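You operate a simulated robot arm through the tools that you are given. There is no shell and no other tool. Be economical: measure what you need, move in short steps, check, and stop when the job is done.

You run a simulated robot arm. Do the job below in one go: nothing can be reset, and whatever is moved stays where it is left.

Task
Pen the closed carton between the purple stops and label it Medium.
Fine: slide the N31 stop out, slide the carton up to it, slide the N30 stop out; the label goes on the lid; the press block on the narrow table goes back.

It is judged by the outcome, as a careful person would: the job done as asked, and still so three seconds after it is handed in. It fails if anything else is knocked over, pushed out of place, dropped, spilled or broken. Lids that push on must go on centred and level and be pressed home; caps that screw on are set level and turned clockwise until they are tight.

Robot
A 6-joint arm with a two-finger parallel gripper, fixed in place. Base frame: the origin is at the foot of the arm, x ahead of it, y to its left, z up. Readings come in m, degrees, newtons and seconds.
With the tool pointing down near the work surface it reaches from about 0.1 to 0.62 m from the base axis. Its first joint turns from -66.0 to 66.0 degrees. Payload 2.9 kg.
The TCP is the grasp point between the finger pads, 0.03 m short of the fingertips. In the tool frame z runs along the fingers and y along their closing line. The gripper opens to 0.11 m. The fingers are 0.02 m wide and 0.01 m thick; the gripper's body (0.048 by 0.112 m) begins 0.055 m behind the TCP.
Orientation is that of the tool frame in the base frame, as a unit quaternion [x, y, z, w]. With the fingers straight down and closing along the base's y, the tool's x points along the base's -x, its y along +y and its z along -z.

Tools
- The arm moves only by the tool apply_moves. Its argument "targets" is a list of rows, each an object (a shift or turn left out is 0, a gripper value left out holds the last) with "dr": the turn, a rotation vector about the base's x, y, z in units of 6 degrees (1.0 is 6 degrees), a list of three; "travel": the shift along the base's x, y, z in units of 20 mm (1.0 is 20 mm), a list of three; "claw": the opening in per cent of the stroke, from 0 (shut) to 100 (fully open). In form: [{"dr": [rx, ry, rz], "travel": [tx, ty, tz], "claw": claw}, ...]. A call has 1 to 10 rows; each row shifts and turns the commanded pose from where the row before left it. A call with a number of a shift or a turn outside -1 to 1 is refused whole. Each row takes 0.2 s and may step no farther than 0.05 m and 8.6 degrees from the row before; otherwise, or with a gripper value out of range, the whole call is refused. Where a pose cannot be reached the arm comes as near as it can. A force on the tool above 90 N (or 10 N above the force at the start of the call, whichever is more), or a blocked arm, ends the call early, and 0.2 s more pass. Each finger travels about 0.108 m/s and halts on what it meets, pressing with about 44 N; the grip force reading is that of the motor and also rises with nothing between the fingers. The clock runs only during rows and for 0.2 s after the last one: add rows that do not move to give the fingers time. It gives the time, the measured TCP pose, the force on the tool (base axes), the opening and the grip force at its end, in the units of the frame above (readings bear some noise).
- Cameras (640 x 400 px; columns grow to the right, rows downward): "scene" is fixed at [0.0761, 0.4407, 1.3706]; the picture's right is [-0.81, -0.59, 0.00], its down [-0.44, 0.61, -0.66] and it looks along [0.39, -0.54, -0.75] (base axes); focal length 348 px, centre (320, 200). "wrist" rides on the gripper at [0.072, 0.017, -0.103] in the tool frame; the picture's right is [-0.23, 0.97, 0.00], its down [-0.76, -0.18, -0.62] and it looks along [-0.61, -0.14, 0.78] (tool axes); focal length 222 px, centre (320, 200). There is no depth. A picture from a camera that has moved, and an enlarged one, comes with that camera's place and axes in the base frame and with its lens. The place of the scene camera against the robot may be out by one fixed shift of up to 0.018 m in any direction.
- snapshot(camera): a new picture of that camera. The clock stands still meanwhile.
- enlarge(camera, box): a new picture of the part [left, top, right, bottom] of that camera's present view, enlarged. The clock stands still meanwhile.
- job_done(): hands the job in; it is judged then, once.

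Go step by step. Nothing tells you positions but the pictures and the camera data: compare them with the known pose of the tool, close in by small moves and look again before you grip or let go. The budget is 120 turns and 64 pictures, counting those below and the enlarged ones. Unless the task says otherwise, let go and move clear before handing in, and close with one line.

The tools are called after "Emit:" by a JSON object that holds its "op" and its "data". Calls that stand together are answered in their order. apply_moves: Moves the arm, as the interface text tells. Its arguments: {"type":"object","properties":{"targets":{"type":"array","items":{"type":"object","properties":{"dr":{"type":"array","items":{"type":"number"}},"travel":{"type":"array","items":{"type":"number"}},"claw":{"type":"number"}}}}},"required":["targets"]} The other tools are called the same way: snapshot (camera) takes a picture; enlarge (camera, box) takes an enlarged picture of a part of a camera's view; job_done () hands the job in.

At the start:

```text
time_s: 0.0
tcp_pos: [0.3949, -0.0748, 0.9601]
ee_rot: [0.0, 1.0, -0.001, 0.0]
force: [-0.8, 0.8, -0.1]
grip_width: 0.1098
gripper_force: 0.0
```

scene: 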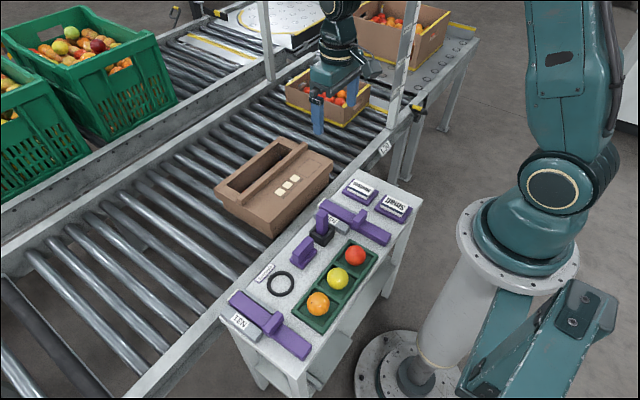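
wrist: 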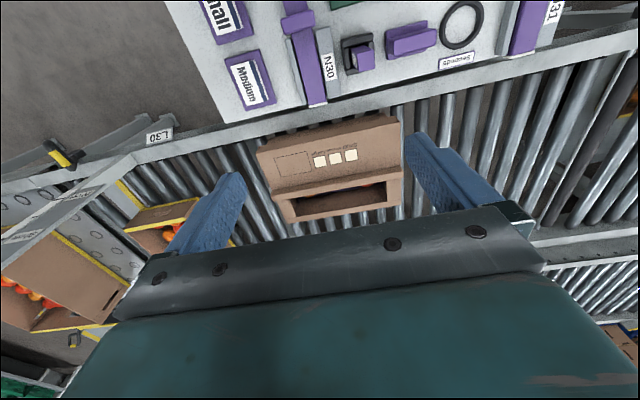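

I see a roller conveyor with a closed carton, and a narrow table with two purple slide stops (N30, N31), label pads and a press block. I'll look closer first.

Emit:
{"op": "enlarge", "data": {"camera": "scene", "box": [200, 120, 430, 370]}}

Emit:
{"op": "enlarge", "data": {"camera": "wrist", "box": [180, 0, 580, 240]}}

```text
1.60 times, centred on (315, 245) of scene
camera zoom: at [0.0761, 0.4407, 1.3706], right [-0.81, -0.59, 0.0], down [-0.44, 0.61, -0.66], along [0.39, -0.54, -0.75], focal length 557 px, centre (328, 128)
```

zoom: 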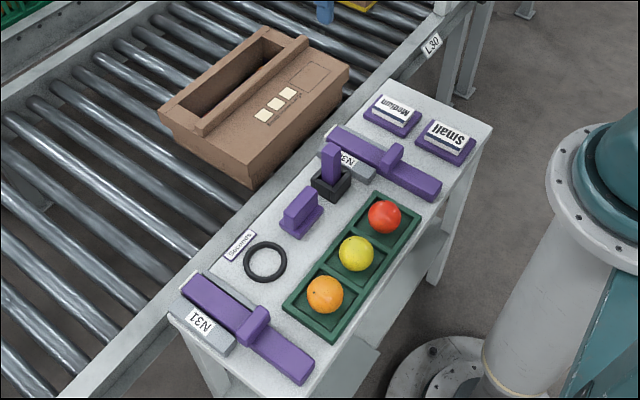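

```text
1.60 times, centred on (380, 120) of wrist
camera zoom: at [0.3242, -0.058, 1.0634], right [0.23, 0.97, 0.0], down [0.76, -0.18, 0.62], along [0.61, -0.14, -0.78], focal length 355 px, centre (224, 328)
```

zoom: 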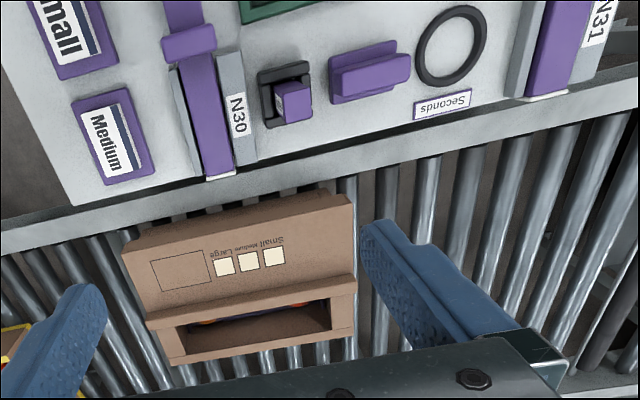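

I'll pull back and lower the arm so the wrist camera looks at the table up close.

Emit:
{"op": "apply_moves", "data": {"targets": [{"travel": [-1, 0, -1]}, {"travel": [-1, 0, -1]}, {"travel": [-1, 0, -1]}, {"travel": [-1, 0, -1]}, {"travel": [-1, 0, 0]}, {"travel": [-1, 0, 0]}, {"travel": [-1, 0, 0]}]}}

Emit:
{"op": "snapshot", "data": {"camera": "wrist"}}

```text
time_s: 1.6
tcp_pos: [0.2569, -0.0746, 0.8803]
ee_rot: [0.0, 1.0, -0.001, 0.0]
force: [-0.8, 0.0, -0.2]
grip_width: 0.11
gripper_force: 0.0
```

```text
59 pictures are left
camera wrist: at [0.1846, -0.0577, 0.9832], right [0.23, 0.97, 0.0], down [0.76, -0.18, 0.62], along [0.61, -0.14, -0.78], focal length 222 px, centre (320, 200)
```

wrist: 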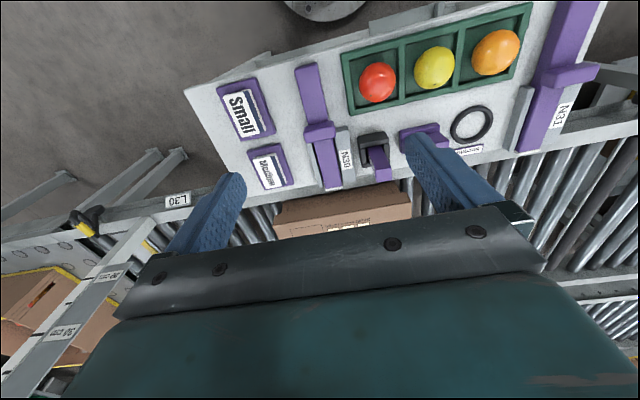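

Emit:
{"op": "enlarge", "data": {"camera": "wrist", "box": [180, 40, 500, 240]}}

Emit:
{"op": "enlarge", "data": {"camera": "scene", "box": [300, 160, 430, 260]}}

Emit:
{"op": "enlarge", "data": {"camera": "scene", "box": [210, 230, 340, 360]}}

```text
2.00 times, centred on (340, 140) of wrist
camera zoom: at [0.1846, -0.0577, 0.9832], right [0.23, 0.97, 0.0], down [0.76, -0.18, 0.62], along [0.61, -0.14, -0.78], focal length 444 px, centre (280, 320)
```

zoom: 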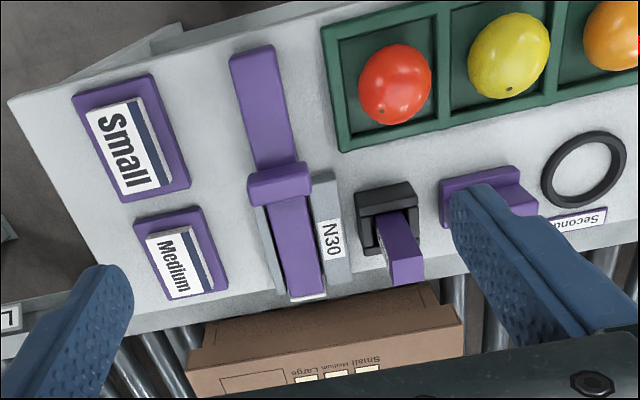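

```text
4.00 times, centred on (365, 210) of scene
camera zoom: at [0.0761, 0.4407, 1.3706], right [-0.81, -0.59, 0.0], down [-0.44, 0.61, -0.66], along [0.39, -0.54, -0.75], focal length 1393 px, centre (140, 160)
```

zoom: 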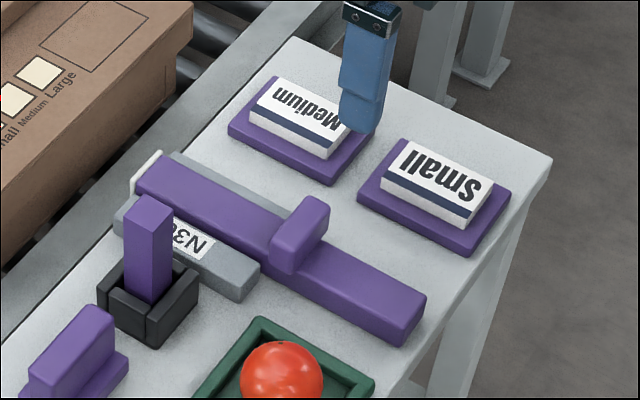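

```text
3.08 times, centred on (275, 295) of scene
camera zoom: at [0.0761, 0.4407, 1.3706], right [-0.81, -0.59, 0.0], down [-0.44, 0.61, -0.66], along [0.39, -0.54, -0.75], focal length 1071 px, centre (458, -92)
```

zoom: 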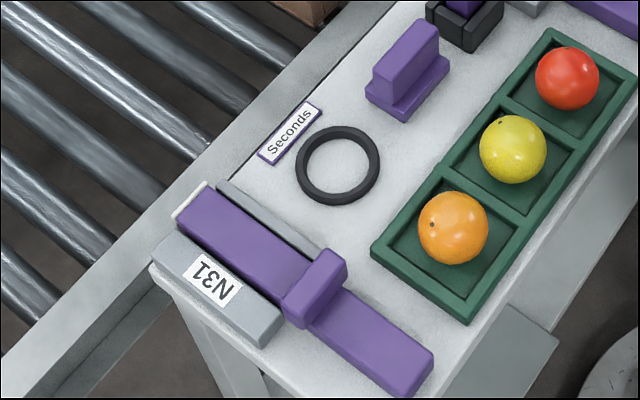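

The table top is at about z=0.60; N30 bar runs along x at y≈-0.088, N31 at y≈0.26, carton spans y≈-0.22..0.05. Next I go look at N31 up close, staying high.

Emit:
{"op": "apply_moves", "data": {"targets": [{"travel": [-0.2, 1, 0], "claw": 0}, {"travel": [-0.2, 1, 0]}, {"travel": [-0.2, 1, 0]}, {"travel": [-0.2, 1, 0]}, {"travel": [-0.2, 1, 0]}, {"travel": [-0.2, 1, 0]}, {"travel": [-0.2, 1, 0]}, {"travel": [-0.2, 1, -0.5]}, {"travel": [-0.2, 1, -0.5]}, {"travel": [-0.2, 1, -0.5]}]}}

Emit:
{"op": "apply_moves", "data": {"targets": [{"travel": [0, 1, -0.5]}, {"travel": [0, 1, -0.5]}, {"travel": [0, 1, -0.5]}, {"travel": [0, 1, -0.5]}, {"travel": [0, 1, -0.5]}, {"travel": [0, 1, -0.5]}]}}

Emit:
{"op": "snapshot", "data": {"camera": "wrist"}}

```text
time_s: 3.8
tcp_pos: [0.2326, 0.125, 0.8509]
ee_rot: [0.0, 1.0, 0.0, 0.0]
force: [-0.8, 0.0, -0.3]
grip_width: 0.0
gripper_force: 37.0
out of reach, approached as far as the arm can: row 2, 3, 4, 5
```

```text
time_s: 5.2
tcp_pos: [0.2329, 0.2444, 0.7929]
ee_rot: [0.0, 1.0, -0.001, 0.0]
force: [-0.8, 0.8, -0.4]
grip_width: 0.0003
gripper_force: 37.4
```

```text
55 pictures are left
camera wrist: at [0.1621, 0.2616, 0.8955], right [0.23, 0.97, 0.0], down [0.76, -0.18, 0.62], along [0.61, -0.14, -0.78], focal length 222 px, centre (320, 200)
```

wrist: 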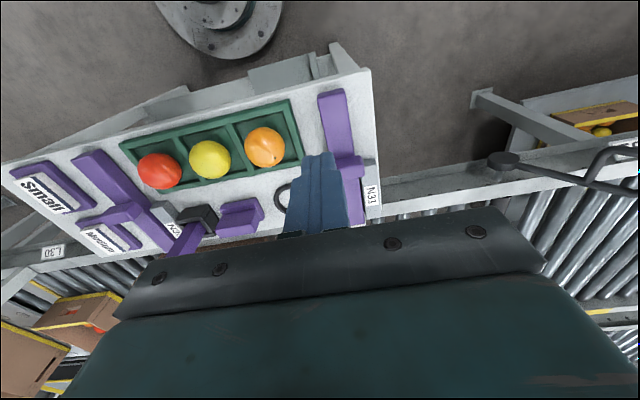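

Emit:
{"op": "enlarge", "data": {"camera": "wrist", "box": [270, 70, 430, 230]}}

Emit:
{"op": "enlarge", "data": {"camera": "scene", "box": [210, 260, 340, 370]}}

```text
2.50 times, centred on (350, 150) of wrist
camera zoom: at [0.1621, 0.2616, 0.8955], right [0.23, 0.97, 0.0], down [0.76, -0.18, 0.62], along [0.61, -0.14, -0.78], focal length 555 px, centre (245, 325)
```

zoom: 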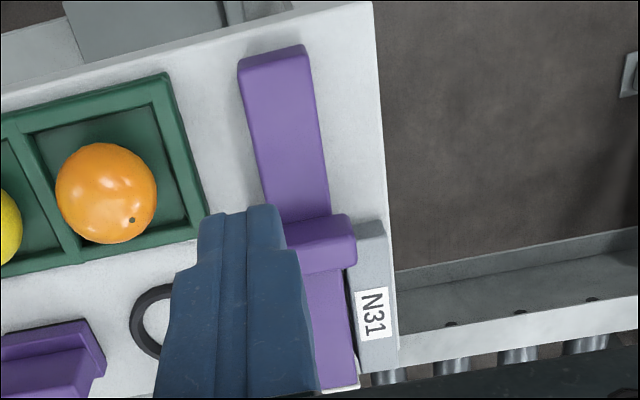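

```text
3.64 times, centred on (275, 315) of scene
camera zoom: at [0.0761, 0.4407, 1.3706], right [-0.81, -0.59, 0.0], down [-0.44, 0.61, -0.66], along [0.39, -0.54, -0.75], focal length 1266 px, centre (484, -218)
```

zoom: 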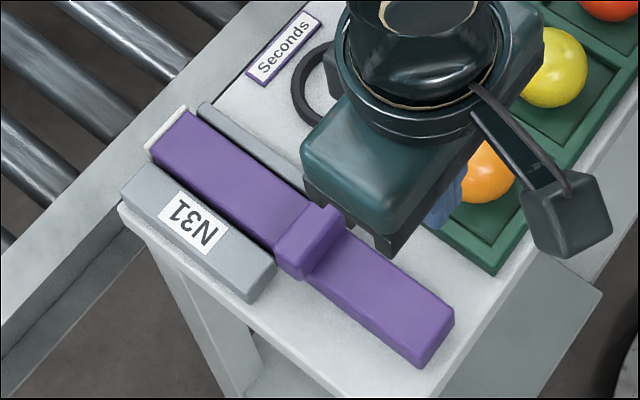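

N31 handle centre at about (0.312, 0.265). I'll bring the shut fingers down behind it, above the bar.

Emit:
{"op": "apply_moves", "data": {"targets": [{"travel": [0.6, 0.45, -1]}, {"travel": [0.6, 0.45, -1]}, {"travel": [0.4, 0, -1]}, {"travel": [0, 0, -1]}, {"travel": [0, 0, -0.8]}, {"travel": [0, 0, -0.7]}]}}

Emit:
{"op": "enlarge", "data": {"camera": "scene", "box": [210, 250, 350, 370]}}

Emit:
{"op": "snapshot", "data": {"camera": "wrist"}}

```text
time_s: 6.6
tcp_pos: [0.2649, 0.2622, 0.682]
ee_rot: [0.0, 1.0, 0.0, 0.0]
force: [-0.2, -0.6, -0.9]
grip_width: 0.0
gripper_force: 37.6
```

```text
3.33 times, centred on (280, 310) of scene
camera zoom: at [0.0761, 0.4407, 1.3706], right [-0.81, -0.59, 0.0], down [-0.44, 0.61, -0.66], along [0.39, -0.54, -0.75], focal length 1161 px, centre (453, -167)
```

zoom: 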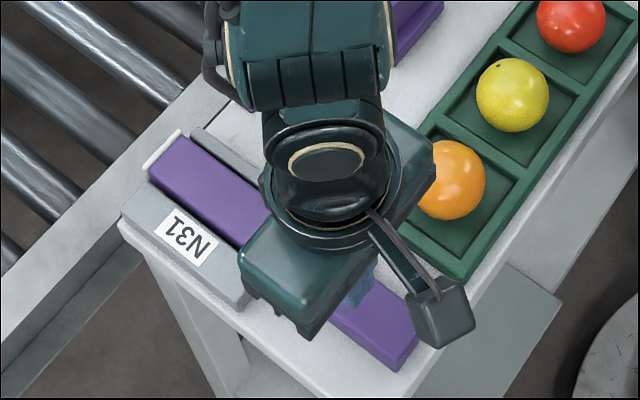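

```text
51 pictures are left
camera wrist: at [0.195, 0.2788, 0.785], right [0.23, 0.97, 0.0], down [0.76, -0.18, 0.62], along [0.61, -0.14, -0.78], focal length 222 px, centre (320, 200)
```

wrist: 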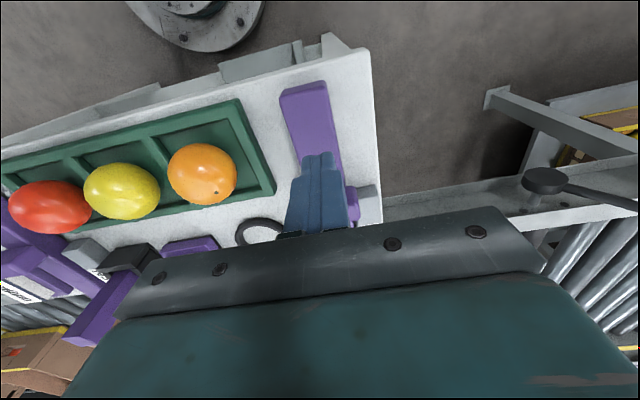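

Emit:
{"op": "apply_moves", "data": {"targets": [{"travel": [0, 0, -0.4]}, {"travel": [0, 0, -0.4]}, {"travel": [0, 0, -0.3]}]}}

Emit:
{"op": "enlarge", "data": {"camera": "wrist", "box": [240, 60, 400, 240]}}

```text
time_s: 7.4
tcp_pos: [0.2664, 0.262, 0.6603]
ee_rot: [0.0, 1.0, -0.001, 0.0]
force: [0.0, 0.8, 0.2]
grip_width: 0.0001
gripper_force: 37.9
```

```text
2.22 times, centred on (320, 150) of wrist
camera zoom: at [0.1954, 0.2785, 0.7633], right [0.23, 0.97, 0.0], down [0.76, -0.18, 0.62], along [0.61, -0.14, -0.78], focal length 494 px, centre (320, 311)
```

zoom: 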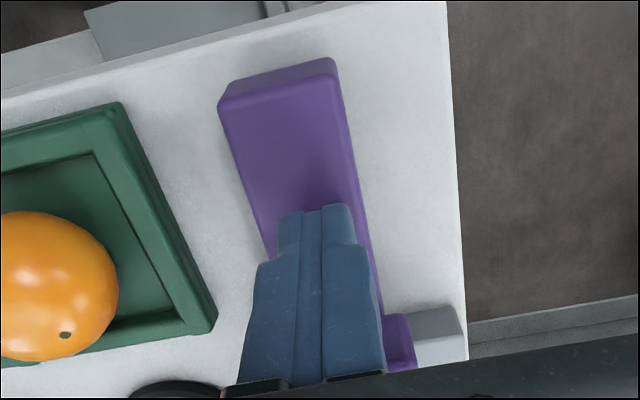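

Emit:
{"op": "apply_moves", "data": {"targets": [{"travel": [0.5, 0, -0.1]}, {"travel": [0.5, 0, 0]}, {"travel": [0.5, 0, 0]}, {"travel": [0.5, 0, 0]}, {"travel": [0.5, 0, 0]}]}}

Emit:
{"op": "enlarge", "data": {"camera": "scene", "box": [190, 220, 350, 370]}}

```text
time_s: 8.6
tcp_pos: [0.3195, 0.2618, 0.6593]
ee_rot: [0.0, 1.0, -0.001, 0.001]
force: [-0.2, 1.8, -0.1]
grip_width: 0.0
gripper_force: 37.9
```

```text
2.67 times, centred on (270, 295) of scene
camera zoom: at [0.0761, 0.4407, 1.3706], right [-0.81, -0.59, 0.0], down [-0.44, 0.61, -0.66], along [0.39, -0.54, -0.75], focal length 928 px, centre (453, -53)
```

zoom: 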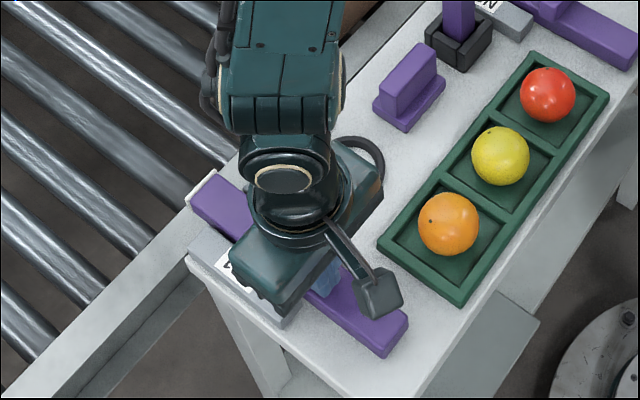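

The stop is sliding. I keep pushing in steps.

Emit:
{"op": "apply_moves", "data": {"targets": [{"travel": [0.5, 0, 0]}, {"travel": [0.5, 0, 0]}, {"travel": [0.5, 0, 0]}, {"travel": [0.5, 0, 0]}, {"travel": [0.5, 0, 0]}]}}

Emit:
{"op": "enlarge", "data": {"camera": "scene", "box": [190, 220, 350, 370]}}

```text
time_s: 9.8
tcp_pos: [0.3681, 0.2623, 0.6578]
ee_rot: [0.0, 1.0, -0.001, 0.001]
force: [-0.1, 0.0, -0.4]
grip_width: 0.0
gripper_force: 37.7
```

```text
2.67 times, centred on (270, 295) of scene
camera zoom: at [0.0761, 0.4407, 1.3706], right [-0.81, -0.59, 0.0], down [-0.44, 0.61, -0.66], along [0.39, -0.54, -0.75], focal length 928 px, centre (453, -53)
```

zoom: 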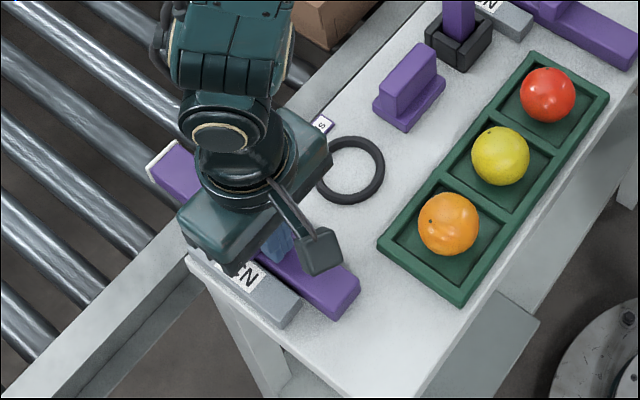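

Emit:
{"op": "apply_moves", "data": {"targets": [{"travel": [0.5, 0, 0]}, {"travel": [0.5, 0, 0]}, {"travel": [0.5, 0, 0]}, {"travel": [0.5, 0, 0]}]}}

Emit:
{"op": "enlarge", "data": {"camera": "scene", "box": [160, 200, 350, 370]}}

```text
time_s: 10.8
tcp_pos: [0.4081, 0.2639, 0.6589]
ee_rot: [0.001, 1.0, -0.001, 0.002]
force: [0.2, 0.2, 0.6]
grip_width: 0.0
gripper_force: 36.9
```

```text
2.35 times, centred on (255, 285) of scene
camera zoom: at [0.0761, 0.4407, 1.3706], right [-0.81, -0.59, 0.0], down [-0.44, 0.61, -0.66], along [0.39, -0.54, -0.75], focal length 819 px, centre (473, 0)
```

zoom: 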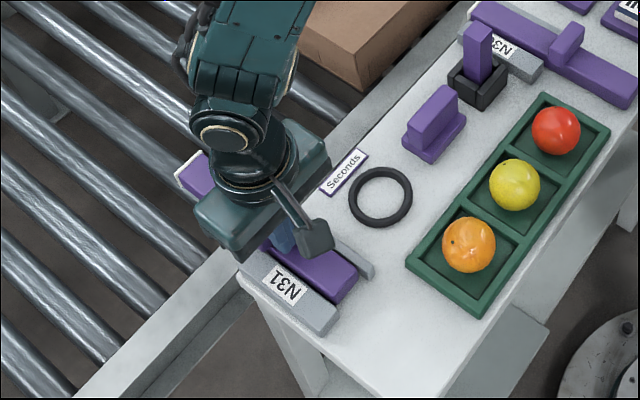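

Emit:
{"op": "apply_moves", "data": {"targets": [{"travel": [0.25, 0, 0]}, {"travel": [0.25, 0, 0]}, {"travel": [0.25, 0, 0]}, {"travel": [0.25, 0, 0]}]}}

Emit:
{"op": "snapshot", "data": {"camera": "scene"}}

Emit:
{"op": "snapshot", "data": {"camera": "wrist"}}

```text
time_s: 11.8
tcp_pos: [0.4269, 0.2627, 0.6583]
ee_rot: [0.0, 1.0, -0.001, 0.0]
force: [-1.3, -0.1, -0.5]
grip_width: 0.0
gripper_force: 37.8
```

```text
46 pictures are left
```

scene: 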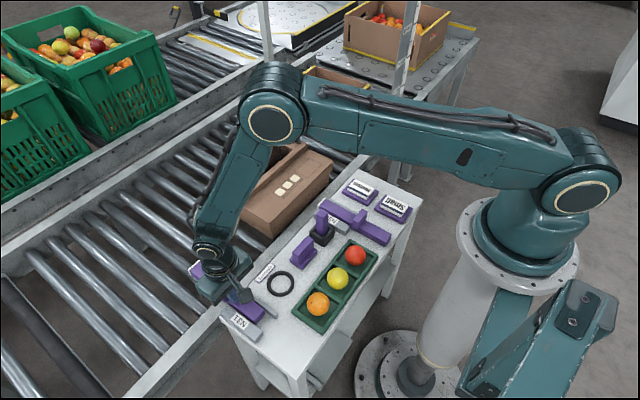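

```text
45 pictures are left
camera wrist: at [0.3555, 0.2794, 0.7611], right [0.23, 0.97, 0.0], down [0.76, -0.18, 0.62], along [0.61, -0.14, -0.78], focal length 222 px, centre (320, 200)
```

wrist: 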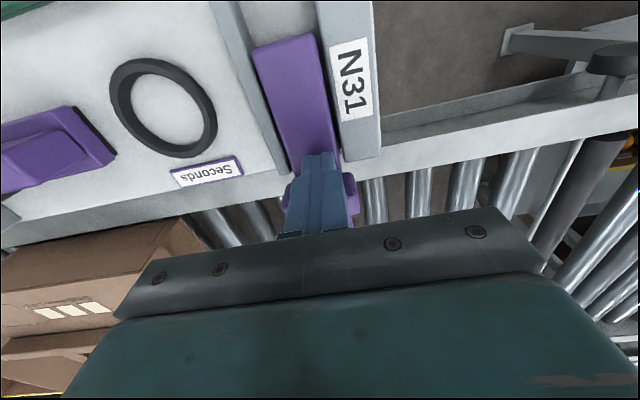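

Emit:
{"op": "apply_moves", "data": {"targets": [{"travel": [0.25, 0, 0]}, {"travel": [0.25, 0, 0]}, {"travel": [0, 0, 0]}]}}

```text
time_s: 12.6
tcp_pos: [0.4367, 0.2627, 0.6574]
ee_rot: [0.001, 1.0, -0.002, 0.002]
force: [0.3, 0.1, 0.0]
grip_width: 0.0
gripper_force: 37.9
```

I back off, rise and look at the extended stop and the carton together.

Emit:
{"op": "apply_moves", "data": {"targets": [{"travel": [-0.7, 0, 0.5]}, {"travel": [-0.5, 0, 1]}, {"travel": [-0.5, -0.5, 1]}, {"travel": [-0.5, -1, 1]}, {"travel": [-0.5, -1, 1]}, {"travel": [-0.5, -1, 1]}, {"travel": [-0.5, -1, 1]}, {"travel": [-0.5, -1, 1]}, {"travel": [-0.5, -1, 1]}, {"travel": [0, -0.5, 1]}]}}

Emit:
{"op": "snapshot", "data": {"camera": "wrist"}}

Emit:
{"op": "snapshot", "data": {"camera": "scene"}}

```text
time_s: 14.8
tcp_pos: [0.3409, 0.1228, 0.8474]
ee_rot: [0.0, 1.0, -0.001, 0.0]
force: [-0.7, -0.7, -0.2]
grip_width: 0.0004
gripper_force: 37.6
```

```text
44 pictures are left
camera wrist: at [0.2709, 0.1398, 0.9502], right [0.23, 0.97, 0.0], down [0.76, -0.18, 0.62], along [0.61, -0.14, -0.78], focal length 222 px, centre (320, 200)
```

wrist: 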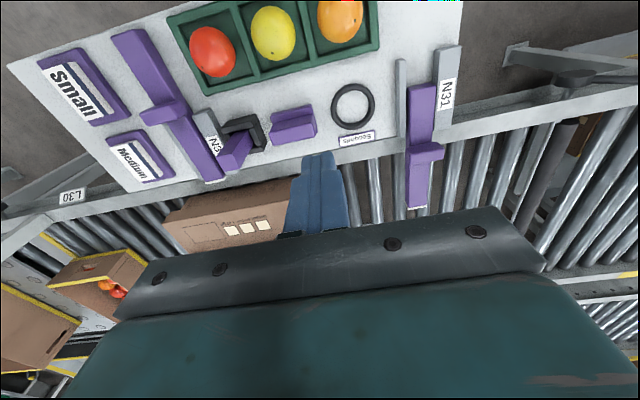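

```text
43 pictures are left
```

scene: 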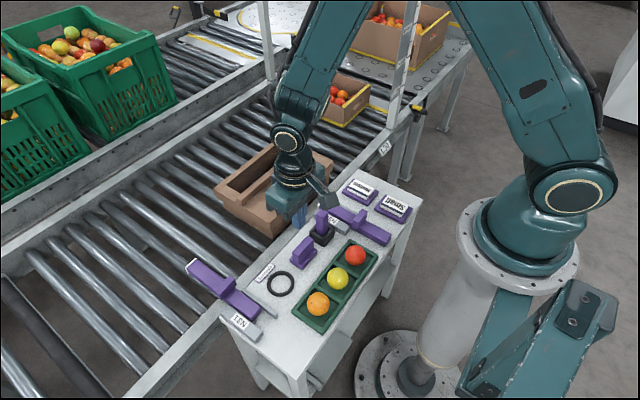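

N31 is out to x≈0.59 but hasn't met an end stop; the carton's near edge is around x≈0.51. I'll return and push gently a bit more to see if there is an end stop.

Emit:
{"op": "apply_moves", "data": {"targets": [{"travel": [0.5, 1, -1]}, {"travel": [0.5, 1, -1]}, {"travel": [0.5, 1, -1]}, {"travel": [0.5, 1, -1]}, {"travel": [0.5, 1, -1]}, {"travel": [0.5, 1, -1]}, {"travel": [0.5, 0.95, -1]}, {"travel": [0, 0, -1]}, {"travel": [0.4, 0, -0.7]}, {"travel": [0, 0, -0.75]}]}}

Emit:
{"op": "apply_moves", "data": {"targets": [{"travel": [0.4, 0, 0]}, {"travel": [0.3, 0, 0]}, {"travel": [0.25, 0, 0]}, {"travel": [0.25, 0, 0]}, {"travel": [0, 0, 0]}]}}

Emit:
{"op": "snapshot", "data": {"camera": "wrist"}}

```text
time_s: 17.0
tcp_pos: [0.4202, 0.2615, 0.6587]
ee_rot: [0.0, 1.0, -0.001, 0.0]
force: [0.2, -0.2, -0.2]
grip_width: 0.0004
gripper_force: 37.6
```

```text
time_s: 18.2
tcp_pos: [0.444, 0.2618, 0.6588]
ee_rot: [0.0, 1.0, -0.001, 0.0]
force: [-3.1, 0.4, -1.1]
grip_width: 0.0
gripper_force: 37.9
```

```text
42 pictures are left
camera wrist: at [0.3732, 0.2778, 0.7619], right [0.23, 0.97, 0.0], down [0.76, -0.18, 0.62], along [0.61, -0.14, -0.78], focal length 222 px, centre (320, 200)
```

wrist: 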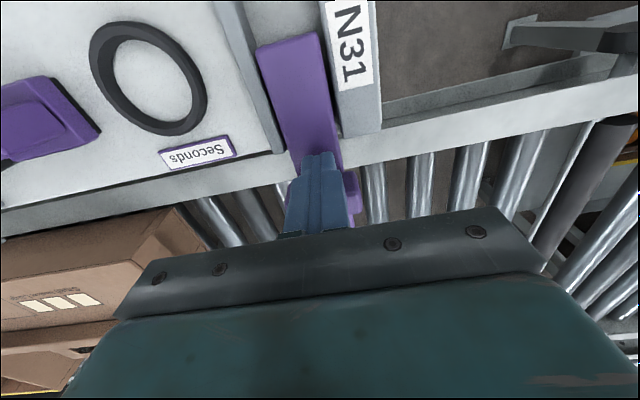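

Emit:
{"op": "apply_moves", "data": {"targets": [{"travel": [0.25, 0, 0]}, {"travel": [0.25, 0, 0]}, {"travel": [0, 0, 0]}]}}

```text
time_s: 19.0
tcp_pos: [0.4559, 0.2623, 0.6602]
ee_rot: [-0.001, 1.0, 0.0, 0.001]
force: [-1.2, 0.5, 1.2]
grip_width: 0.0001
gripper_force: 37.3
```

Emit:
{"op": "apply_moves", "data": {"targets": [{"travel": [0.25, 0, 0]}, {"travel": [0.25, 0, 0]}, {"travel": [0, 0, 0]}]}}

Emit:
{"op": "snapshot", "data": {"camera": "wrist"}}

```text
time_s: 19.8
tcp_pos: [0.4653, 0.2612, 0.66]
ee_rot: [-0.001, 1.0, 0.0, 0.0]
force: [-2.2, 0.7, 1.2]
grip_width: 0.0
gripper_force: 37.5
```

```text
41 pictures are left
camera wrist: at [0.3937, 0.2785, 0.762], right [0.23, 0.97, 0.0], down [0.76, -0.18, 0.62], along [0.61, -0.14, -0.78], focal length 222 px, centre (320, 200)
```

wrist: 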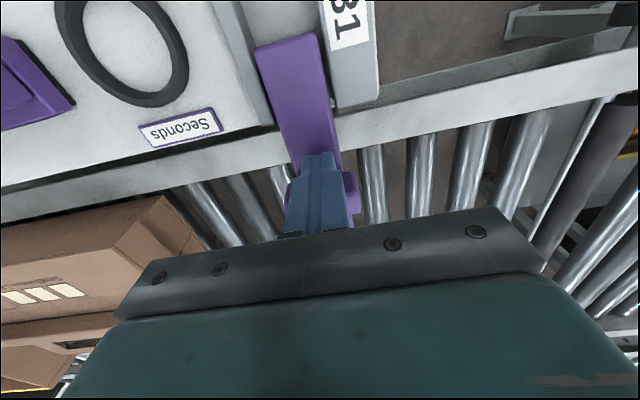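

N31 is well out (tip ≈0.62, handle just short of the carton line), so I leave it. Now I lift off and look at the carton to choose where to push.

Emit:
{"op": "apply_moves", "data": {"targets": [{"travel": [-0.7, 0, 0.3]}, {"travel": [-0.5, 0, 1]}, {"travel": [-0.5, -0.5, 1]}, {"travel": [-0.5, -1, 1], "claw": 100}, {"travel": [0, -1, 1]}, {"travel": [0, -1, 1]}, {"travel": [0, -1, 1]}, {"travel": [0, -1, 1]}, {"travel": [0, -1, 1]}, {"travel": [0, -1, 1]}]}}

Emit:
{"op": "apply_moves", "data": {"targets": [{"travel": [-0.5, -1, 0.5]}, {"travel": [-0.5, -1, 0]}, {"travel": [-0.5, -1, 0]}, {"travel": [0, -1, 0]}, {"travel": [0, -1, 0]}, {"travel": [0, -1, 0]}, {"travel": [0, -1, 0]}, {"travel": [0, -1, 0]}, {"travel": [0, -1, 0]}]}}

Emit:
{"op": "snapshot", "data": {"camera": "wrist"}}

Emit:
{"op": "enlarge", "data": {"camera": "scene", "box": [180, 110, 360, 290]}}

```text
time_s: 22.0
tcp_pos: [0.42, 0.1113, 0.846]
ee_rot: [0.0, 1.0, -0.001, 0.0]
force: [-1.4, -1.3, -0.8]
grip_width: 0.1103
gripper_force: 0.0
```

```text
time_s: 24.0
tcp_pos: [0.3912, -0.0681, 0.8553]
ee_rot: [0.0, 1.0, -0.001, 0.001]
force: [-0.5, -0.3, -0.8]
grip_width: 0.1104
gripper_force: 0.0
```

```text
40 pictures are left
camera wrist: at [0.319, -0.052, 0.9583], right [0.23, 0.97, 0.0], down [0.76, -0.18, 0.62], along [0.61, -0.14, -0.78], focal length 222 px, centre (320, 200)
```

wrist: 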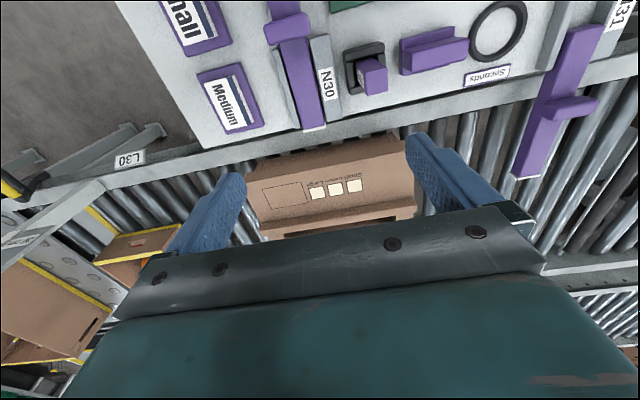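

```text
2.22 times, centred on (270, 200) of scene
camera zoom: at [0.0761, 0.4407, 1.3706], right [-0.81, -0.59, 0.0], down [-0.44, 0.61, -0.66], along [0.39, -0.54, -0.75], focal length 774 px, centre (431, 200)
```

zoom: 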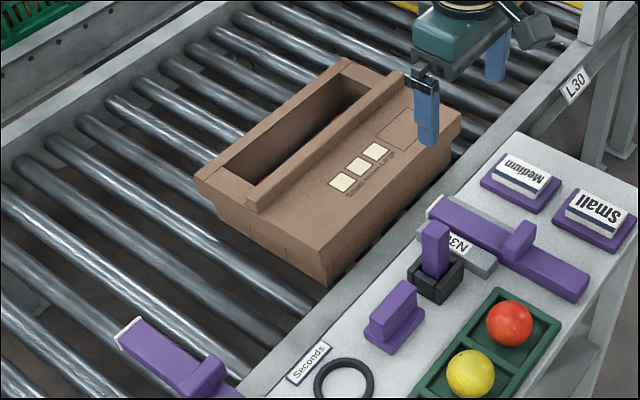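

The carton is open on the far half, with the lid panel near; spans y≈-0.235..0.065, near edge x≈0.507. I'll push its -y end with shut fingers at x≈0.56; first move there high.

Emit:
{"op": "apply_moves", "data": {"targets": [{"travel": [0.8, -1, 0], "claw": 0}, {"travel": [0.8, -1, 0]}, {"travel": [0.8, -1, 0]}, {"travel": [0.8, -1, 0]}, {"travel": [0.8, -1, 0]}, {"travel": [0.8, -1, -0.5]}, {"travel": [0.8, -1, -1]}, {"travel": [0.8, -1, -1]}, {"travel": [0.8, -1, -1]}, {"travel": [0.8, -1, -1]}]}}

Emit:
{"op": "apply_moves", "data": {"targets": [{"travel": [0, -1, -0.5]}, {"travel": [0, 0, -0.5]}]}}

Emit:
{"op": "snapshot", "data": {"camera": "wrist"}}

Emit:
{"op": "enlarge", "data": {"camera": "scene", "box": [200, 60, 420, 260]}}

```text
time_s: 26.2
tcp_pos: [0.5504, -0.2699, 0.7639]
ee_rot: [0.0, 1.0, 0.0, 0.0]
force: [0.2, 0.2, 0.2]
grip_width: 0.0
gripper_force: 37.4
```

```text
time_s: 26.8
tcp_pos: [0.5509, -0.289, 0.7443]
ee_rot: [0.0, 1.0, -0.001, 0.0]
force: [0.5, -0.2, 0.1]
grip_width: 0.0
gripper_force: 38.1
```

```text
38 pictures are left
camera wrist: at [0.48, -0.2719, 0.8467], right [0.23, 0.97, 0.0], down [0.76, -0.18, 0.62], along [0.61, -0.14, -0.78], focal length 222 px, centre (320, 200)
```

wrist: 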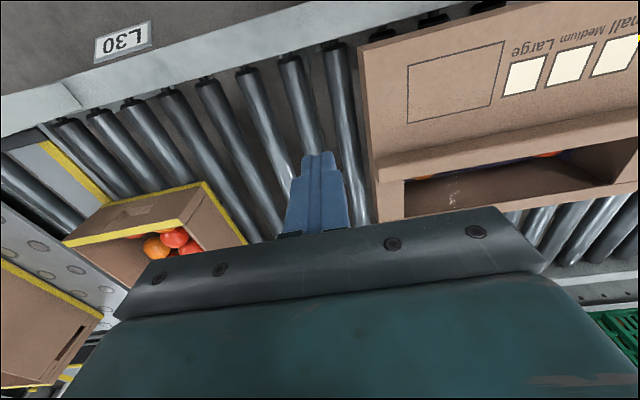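

```text
2.00 times, centred on (310, 160) of scene
camera zoom: at [0.0761, 0.4407, 1.3706], right [-0.81, -0.59, 0.0], down [-0.44, 0.61, -0.66], along [0.39, -0.54, -0.75], focal length 696 px, centre (340, 280)
```

zoom: 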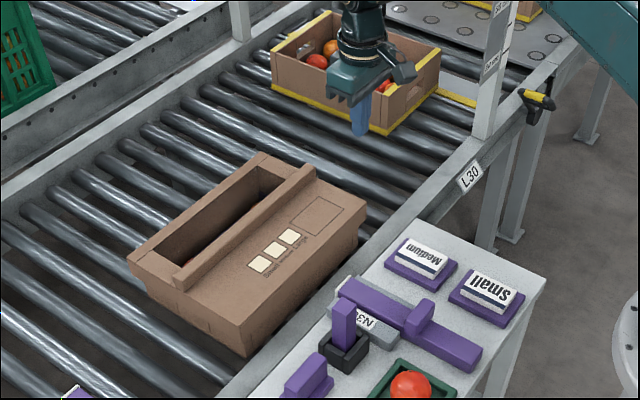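

Clear gap beside the carton end (y≈-0.242). I lower to z≈0.615 and begin pushing +y slowly.

Emit:
{"op": "apply_moves", "data": {"targets": [{"travel": [0, 0, -1]}, {"travel": [0, 0, -1]}, {"travel": [0, 0, -1]}, {"travel": [0, 0, -1]}, {"travel": [0, 0, -1]}, {"travel": [0, 0, -1]}, {"travel": [0, 0, -0.5]}, {"travel": [0.6, 0.6, 0]}, {"travel": [0.5, 0.6, 0]}]}}

Emit:
{"op": "enlarge", "data": {"camera": "scene", "box": [200, 60, 420, 260]}}

```text
time_s: 28.8
tcp_pos: [0.5719, -0.263, 0.614]
ee_rot: [0.0, 1.0, -0.001, 0.0]
force: [0.1, -0.2, 0.2]
grip_width: 0.0001
gripper_force: 38.1
```

```text
2.00 times, centred on (310, 160) of scene
camera zoom: at [0.0761, 0.4407, 1.3706], right [-0.81, -0.59, 0.0], down [-0.44, 0.61, -0.66], along [0.39, -0.54, -0.75], focal length 696 px, centre (340, 280)
```

zoom: 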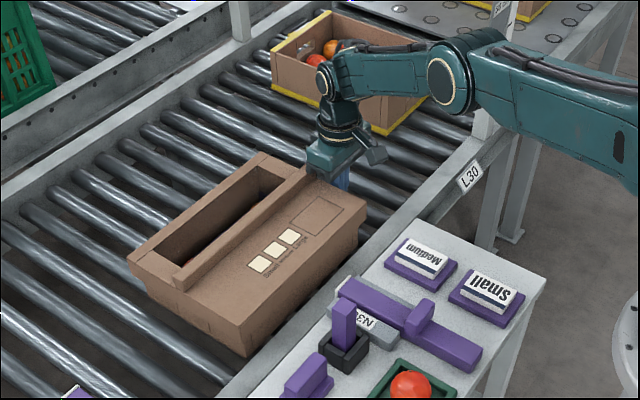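

Emit:
{"op": "apply_moves", "data": {"targets": [{"travel": [0.6, 0.3, 0]}, {"travel": [0, 0.5, 0]}, {"travel": [0, 0.5, 0]}, {"travel": [0, 0.5, 0]}, {"travel": [0, 0.5, 0]}, {"travel": [0, 0.5, 0]}]}}

Emit:
{"op": "enlarge", "data": {"camera": "scene", "box": [180, 80, 400, 280]}}

```text
time_s: 30.2
tcp_pos: [0.5819, -0.2078, 0.6165]
ee_rot: [0.0, 1.0, -0.001, 0.0]
force: [0.3, 0.7, 1.1]
grip_width: 0.0001
gripper_force: 37.9
out of reach, approached as far as the arm can: row 1
```

```text
2.00 times, centred on (290, 180) of scene
camera zoom: at [0.0761, 0.4407, 1.3706], right [-0.81, -0.59, 0.0], down [-0.44, 0.61, -0.66], along [0.39, -0.54, -0.75], focal length 696 px, centre (380, 240)
```

zoom: 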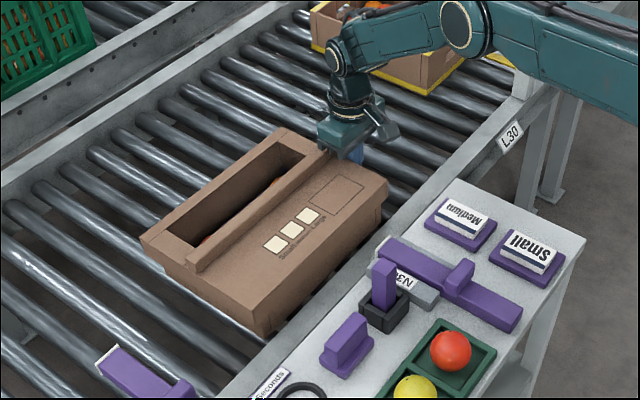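

Emit:
{"op": "apply_moves", "data": {"targets": [{"travel": [0, 0.5, 0]}, {"travel": [0, 0.5, 0]}, {"travel": [0, 0.5, 0]}, {"travel": [0, 0.5, 0]}, {"travel": [0, 0.5, 0]}, {"travel": [0, 0.5, 0]}, {"travel": [0, 0.5, 0]}, {"travel": [0, 0.5, 0]}, {"travel": [0, 0.5, 0]}, {"travel": [0, 0.5, 0]}]}}

Emit:
{"op": "enlarge", "data": {"camera": "scene", "box": [120, 110, 340, 310]}}

```text
time_s: 32.4
tcp_pos: [0.582, -0.1068, 0.6161]
ee_rot: [0.0, 1.0, -0.001, 0.0]
force: [0.9, -0.2, -0.2]
grip_width: 0.0
gripper_force: 37.6
```

```text
2.00 times, centred on (230, 210) of scene
camera zoom: at [0.0761, 0.4407, 1.3706], right [-0.81, -0.59, 0.0], down [-0.44, 0.61, -0.66], along [0.39, -0.54, -0.75], focal length 696 px, centre (500, 180)
```

zoom: 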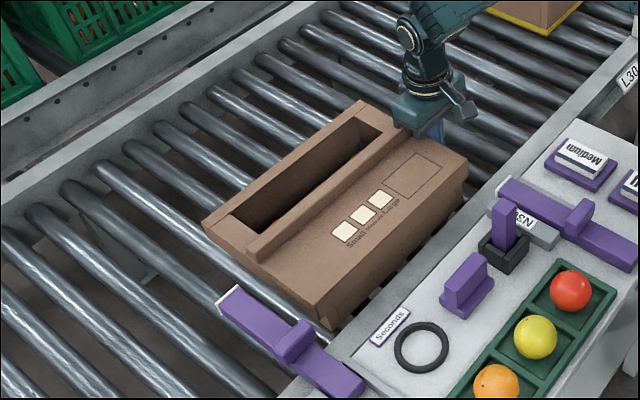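

Emit:
{"op": "apply_moves", "data": {"targets": [{"travel": [0, 0.4, 0]}, {"travel": [0, 0.4, 0]}, {"travel": [0, 0.3, 0]}, {"travel": [0, 0.2, 0]}, {"travel": [0, 0, 0]}]}}

Emit:
{"op": "enlarge", "data": {"camera": "scene", "box": [180, 180, 320, 310]}}

```text
time_s: 33.6
tcp_pos: [0.5834, -0.0817, 0.6163]
ee_rot: [0.0, 1.0, 0.0, 0.0]
force: [-0.5, 0.7, 0.7]
grip_width: 0.0
gripper_force: 38.0
```

```text
3.08 times, centred on (250, 245) of scene
camera zoom: at [0.0761, 0.4407, 1.3706], right [-0.81, -0.59, 0.0], down [-0.44, 0.61, -0.66], along [0.39, -0.54, -0.75], focal length 1071 px, centre (535, 62)
```

zoom: 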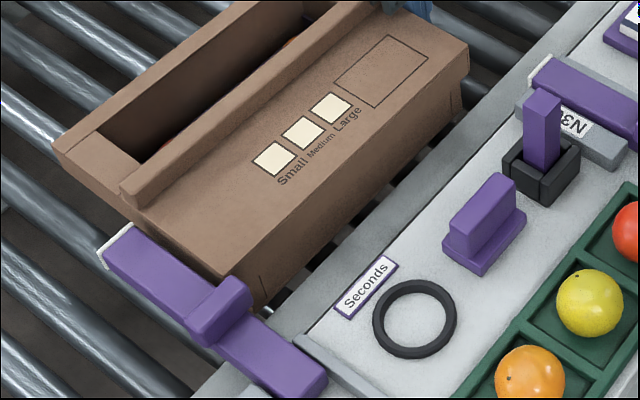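

Emit:
{"op": "apply_moves", "data": {"targets": [{"travel": [0, 0.15, 0]}, {"travel": [0, 0.15, 0]}, {"travel": [0, 0, 0]}]}}

Emit:
{"op": "enlarge", "data": {"camera": "scene", "box": [180, 180, 320, 310]}}

```text
time_s: 34.4
tcp_pos: [0.5826, -0.0758, 0.6164]
ee_rot: [0.0, 1.0, -0.002, 0.001]
force: [0.3, -0.3, -0.5]
grip_width: 0.0002
gripper_force: 38.0
```

```text
3.08 times, centred on (250, 245) of scene
camera zoom: at [0.0761, 0.4407, 1.3706], right [-0.81, -0.59, 0.0], down [-0.44, 0.61, -0.66], along [0.39, -0.54, -0.75], focal length 1071 px, centre (535, 62)
```

zoom: 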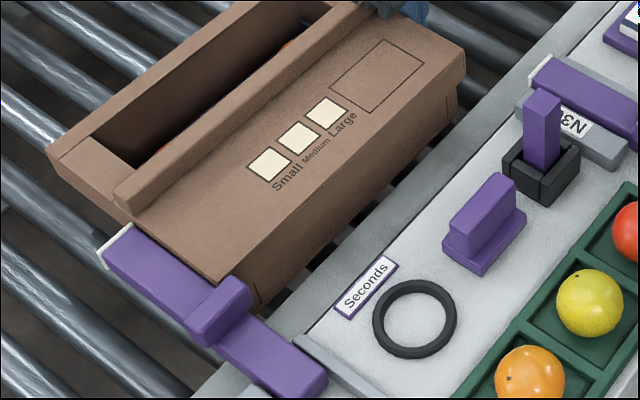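

Emit:
{"op": "apply_moves", "data": {"targets": [{"travel": [0, 0.15, 0]}, {"travel": [0, 0.15, 0]}, {"travel": [0, 0.0, 0]}]}}

Emit:
{"op": "apply_moves", "data": {"targets": [{"travel": [0, 0.15, 0]}, {"travel": [0, 0, 0]}]}}

Emit:
{"op": "enlarge", "data": {"camera": "scene", "box": [180, 180, 320, 310]}}

```text
time_s: 35.2
tcp_pos: [0.5826, -0.0738, 0.6176]
ee_rot: [0.005, 1.0, -0.003, 0.001]
force: [2.0, -29.8, 1.4]
grip_width: 0.0
gripper_force: 37.8
```

```text
time_s: 35.8
tcp_pos: [0.5812, -0.0733, 0.6164]
ee_rot: [0.006, 1.0, -0.004, 0.0]
force: [2.5, -37.9, 2.0]
grip_width: 0.0
gripper_force: 37.2
```

```text
3.08 times, centred on (250, 245) of scene
camera zoom: at [0.0761, 0.4401, 1.3708], right [-0.81, -0.59, 0.0], down [-0.44, 0.61, -0.66], along [0.39, -0.54, -0.75], focal length 1071 px, centre (535, 62)
```

zoom: 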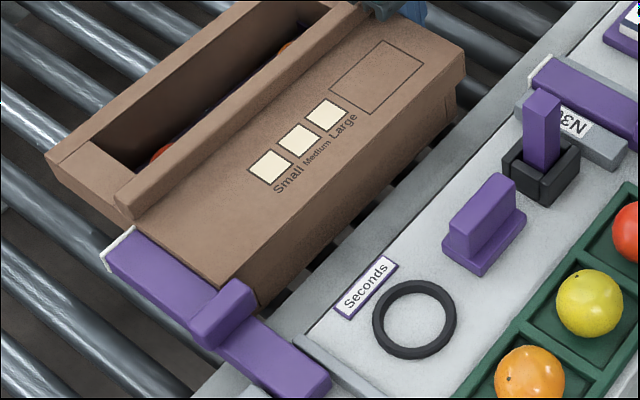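

The carton is firmly against N31 (38 N reaction), its other end at y≈-0.063. I back off, rise, and go behind the N30 handle.

Emit:
{"op": "apply_moves", "data": {"targets": [{"travel": [0, -0.7, 0]}, {"travel": [0, -1, 0.2]}, {"travel": [0, 0, 1]}, {"travel": [0, 0, 1]}, {"travel": [0, 0, 1]}, {"travel": [-1, 0, 1]}, {"travel": [-1, 0, 1]}, {"travel": [-1, 0, 1]}, {"travel": [-1, 0, 1]}, {"travel": [-1, 0, 0]}]}}

Emit:
{"op": "apply_moves", "data": {"targets": [{"travel": [-1, 0, 0]}, {"travel": [-1, 0, 0]}, {"travel": [-1, 0, 0]}, {"travel": [-1, 0.2, 0]}, {"travel": [-1, 0.2, 0]}, {"travel": [-1, 0.3, 0]}, {"travel": [-1, 0, 0]}, {"travel": [-1, 0, 0]}, {"travel": [-1, 0, 0]}, {"travel": [-0.5, 0, -0.5]}]}}

Emit:
{"op": "snapshot", "data": {"camera": "wrist"}}

```text
time_s: 38.0
tcp_pos: [0.481, -0.101, 0.7615]
ee_rot: [0.0, 1.0, -0.001, 0.0]
force: [0.4, -0.2, 0.0]
grip_width: 0.0
gripper_force: 37.8
```

```text
time_s: 40.2
tcp_pos: [0.2914, -0.0867, 0.7508]
ee_rot: [0.0, 1.0, -0.002, 0.002]
force: [1.0, -0.1, -0.5]
grip_width: 0.0
gripper_force: 37.8
```

```text
30 pictures are left
camera wrist: at [0.2206, -0.0705, 0.8528], right [0.23, 0.97, 0.0], down [0.76, -0.18, 0.62], along [0.61, -0.14, -0.78], focal length 222 px, centre (320, 200)
```

wrist: 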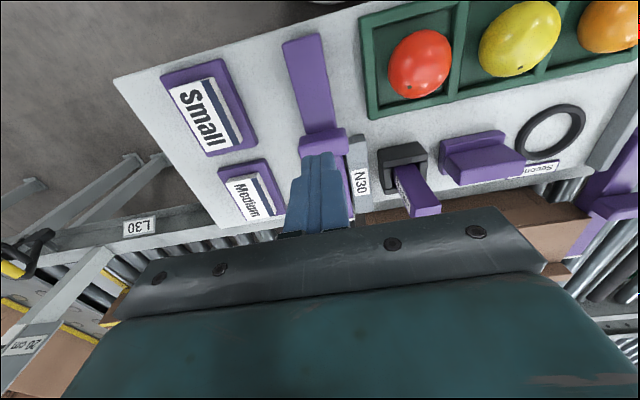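

Emit:
{"op": "apply_moves", "data": {"targets": [{"travel": [-0.7, -0.1, -1]}, {"travel": [-0.6, 0, -1]}, {"travel": [0, 0, -1]}, {"travel": [0, 0, -1]}, {"travel": [0, 0, -0.65]}, {"travel": [0.5, 0, 0]}, {"travel": [0.5, 0, 0]}, {"travel": [0.5, 0, 0]}, {"travel": [0.5, 0, 0]}]}}

Emit:
{"op": "apply_moves", "data": {"targets": [{"travel": [0.5, 0, 0]}, {"travel": [0.5, 0, 0]}, {"travel": [0.5, 0, 0]}, {"travel": [0.5, 0, 0]}, {"travel": [0.5, 0, 0]}, {"travel": [0.5, 0, 0]}, {"travel": [0.5, 0, 0]}]}}

Emit:
{"op": "snapshot", "data": {"camera": "scene"}}

```text
time_s: 42.2
tcp_pos: [0.3058, -0.088, 0.658]
ee_rot: [0.0, 1.0, -0.001, 0.0]
force: [1.9, -0.1, 0.4]
grip_width: 0.0002
gripper_force: 37.6
```

```text
time_s: 43.8
tcp_pos: [0.3774, -0.0884, 0.6563]
ee_rot: [-0.001, 1.0, -0.001, 0.001]
force: [-0.2, 0.5, -0.2]
grip_width: 0.0
gripper_force: 37.6
```

```text
29 pictures are left
```

scene: 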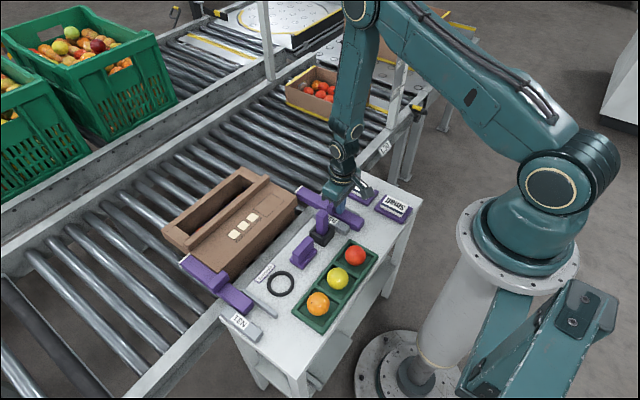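

Good, N30's bar slides beside the carton. I continue to the same extension as N31.

Emit:
{"op": "apply_moves", "data": {"targets": [{"travel": [0.5, 0, 0]}, {"travel": [0.5, 0, 0]}, {"travel": [0.5, 0, 0]}, {"travel": [0.5, 0, 0]}, {"travel": [0.5, 0, 0]}]}}

Emit:
{"op": "apply_moves", "data": {"targets": [{"travel": [0.5, 0, 0]}, {"travel": [0.5, 0, 0]}, {"travel": [0.5, 0, 0]}, {"travel": [0.35, 0, 0]}, {"travel": [0, 0, 0]}]}}

Emit:
{"op": "enlarge", "data": {"camera": "scene", "box": [150, 150, 350, 320]}}

```text
time_s: 45.0
tcp_pos: [0.4269, -0.0879, 0.6566]
ee_rot: [-0.001, 1.0, 0.0, 0.001]
force: [0.1, 0.8, -0.9]
grip_width: 0.0
gripper_force: 37.9
```

```text
time_s: 46.2
tcp_pos: [0.4637, -0.0881, 0.6586]
ee_rot: [0.0, 1.0, -0.001, 0.001]
force: [-0.6, -0.3, 0.0]
grip_width: 0.0001
gripper_force: 38.0
```

```text
2.35 times, centred on (250, 235) of scene
camera zoom: at [0.0761, 0.4407, 1.3706], right [-0.81, -0.59, 0.0], down [-0.44, 0.61, -0.66], along [0.39, -0.54, -0.75], focal length 819 px, centre (485, 118)
```

zoom: 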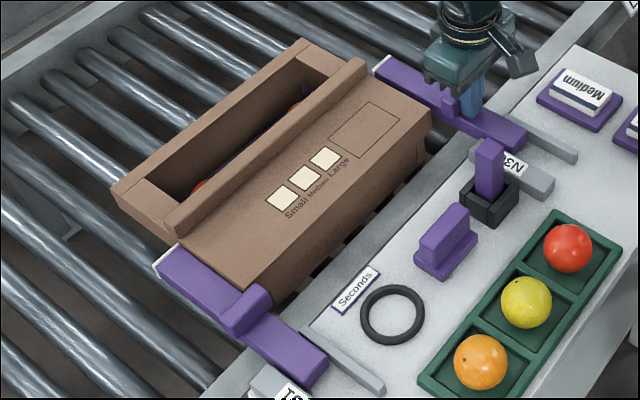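

Both stops are out and the carton is penned. Now I go look closely at the Medium label and the press block.

Emit:
{"op": "apply_moves", "data": {"targets": [{"travel": [-0.8, 0, 0.3]}, {"travel": [-0.5, 0, 1]}, {"travel": [-1, -0.3, 1]}, {"travel": [-1, -0.5, 1], "claw": 90}, {"travel": [-1, -1, 0]}, {"travel": [-1, -1, 0]}, {"travel": [-1, -1, 0]}, {"travel": [-1, -1, 0]}, {"travel": [-0.5, 0, -0.3]}]}}

Emit:
{"op": "snapshot", "data": {"camera": "wrist"}}

```text
time_s: 48.2
tcp_pos: [0.3058, -0.184, 0.7174]
ee_rot: [0.0, 1.0, -0.002, 0.0]
force: [-1.0, -1.0, 1.0]
grip_width: 0.0991
gripper_force: 0.1
```

```text
27 pictures are left
camera wrist: at [0.2355, -0.167, 0.8204], right [0.23, 0.97, 0.0], down [0.76, -0.18, 0.62], along [0.61, -0.14, -0.78], focal length 222 px, centre (320, 200)
```

wrist: 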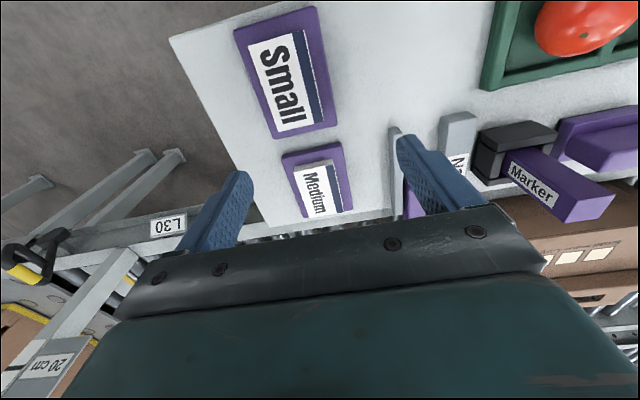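

Emit:
{"op": "enlarge", "data": {"camera": "wrist", "box": [260, 120, 380, 230]}}

Emit:
{"op": "enlarge", "data": {"camera": "wrist", "box": [470, 80, 640, 240]}}

```text
3.64 times, centred on (320, 175) of wrist
camera zoom: at [0.2355, -0.167, 0.8204], right [0.23, 0.97, 0.0], down [0.76, -0.18, 0.62], along [0.61, -0.14, -0.78], focal length 808 px, centre (320, 291)
```

zoom: 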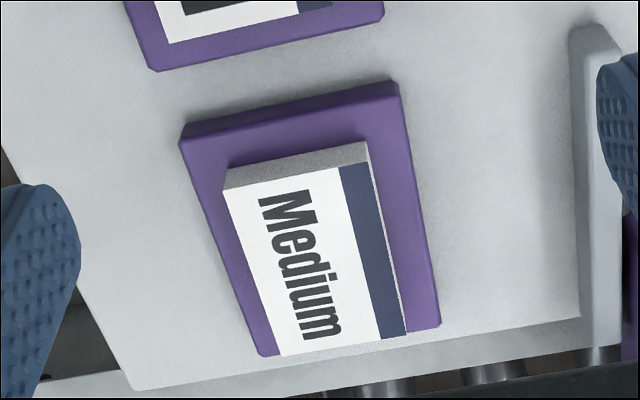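

```text
2.50 times, centred on (555, 160) of wrist
camera zoom: at [0.2355, -0.167, 0.8204], right [0.23, 0.97, 0.0], down [0.76, -0.18, 0.62], along [0.61, -0.14, -0.78], focal length 555 px, centre (-268, 300)
```

zoom: 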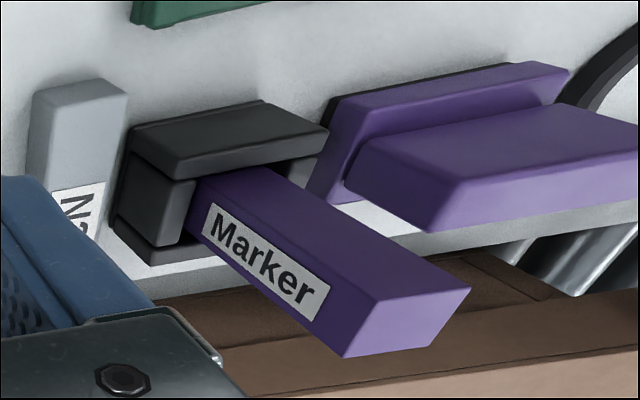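

The Medium item is a label pad (label 0.068 × 0.043, long along x) and the press block has a dark, apparently tacky sole; its long side runs along y, like the lid's outlined box. So: press block picks the label and presses it on. I go look at the press block.

Emit:
{"op": "apply_moves", "data": {"targets": [{"travel": [0, 0.5, 1]}, {"travel": [0, 1, 1]}, {"travel": [0, 1, 0.5]}, {"travel": [0, 1, 0]}, {"travel": [0, 1, 0]}, {"travel": [0, 1, 0]}, {"travel": [0, 1, 0]}, {"travel": [0, 1, 0]}, {"travel": [0, 1, 0]}, {"travel": [0, 1, 0]}]}}

Emit:
{"op": "apply_moves", "data": {"targets": [{"travel": [0, 1, 0]}, {"travel": [0, 1, 0]}, {"travel": [0, 1, 0]}]}}

Emit:
{"op": "snapshot", "data": {"camera": "wrist"}}

```text
time_s: 50.4
tcp_pos: [0.3079, 0.005, 0.7679]
ee_rot: [0.001, 1.0, -0.001, -0.001]
force: [-0.7, -0.2, -0.1]
grip_width: 0.0992
gripper_force: 0.1
```

```text
time_s: 51.2
tcp_pos: [0.3067, 0.0669, 0.7674]
ee_rot: [0.001, 1.0, 0.0, -0.001]
force: [-0.2, -0.5, -0.6]
grip_width: 0.099
gripper_force: 0.1
```

```text
24 pictures are left
camera wrist: at [0.2362, 0.0831, 0.8708], right [0.23, 0.97, 0.0], down [0.76, -0.18, 0.62], along [0.61, -0.14, -0.78], focal length 222 px, centre (320, 200)
```

wrist: 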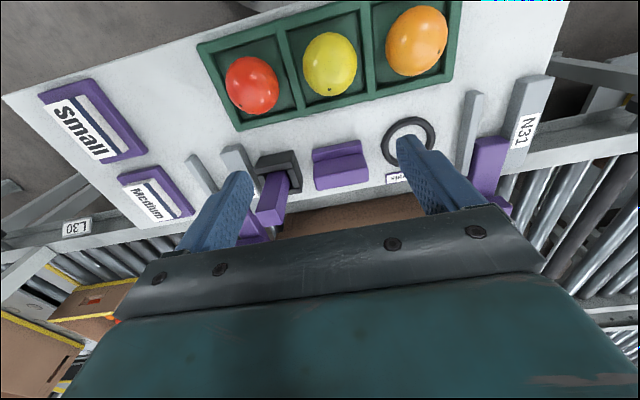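

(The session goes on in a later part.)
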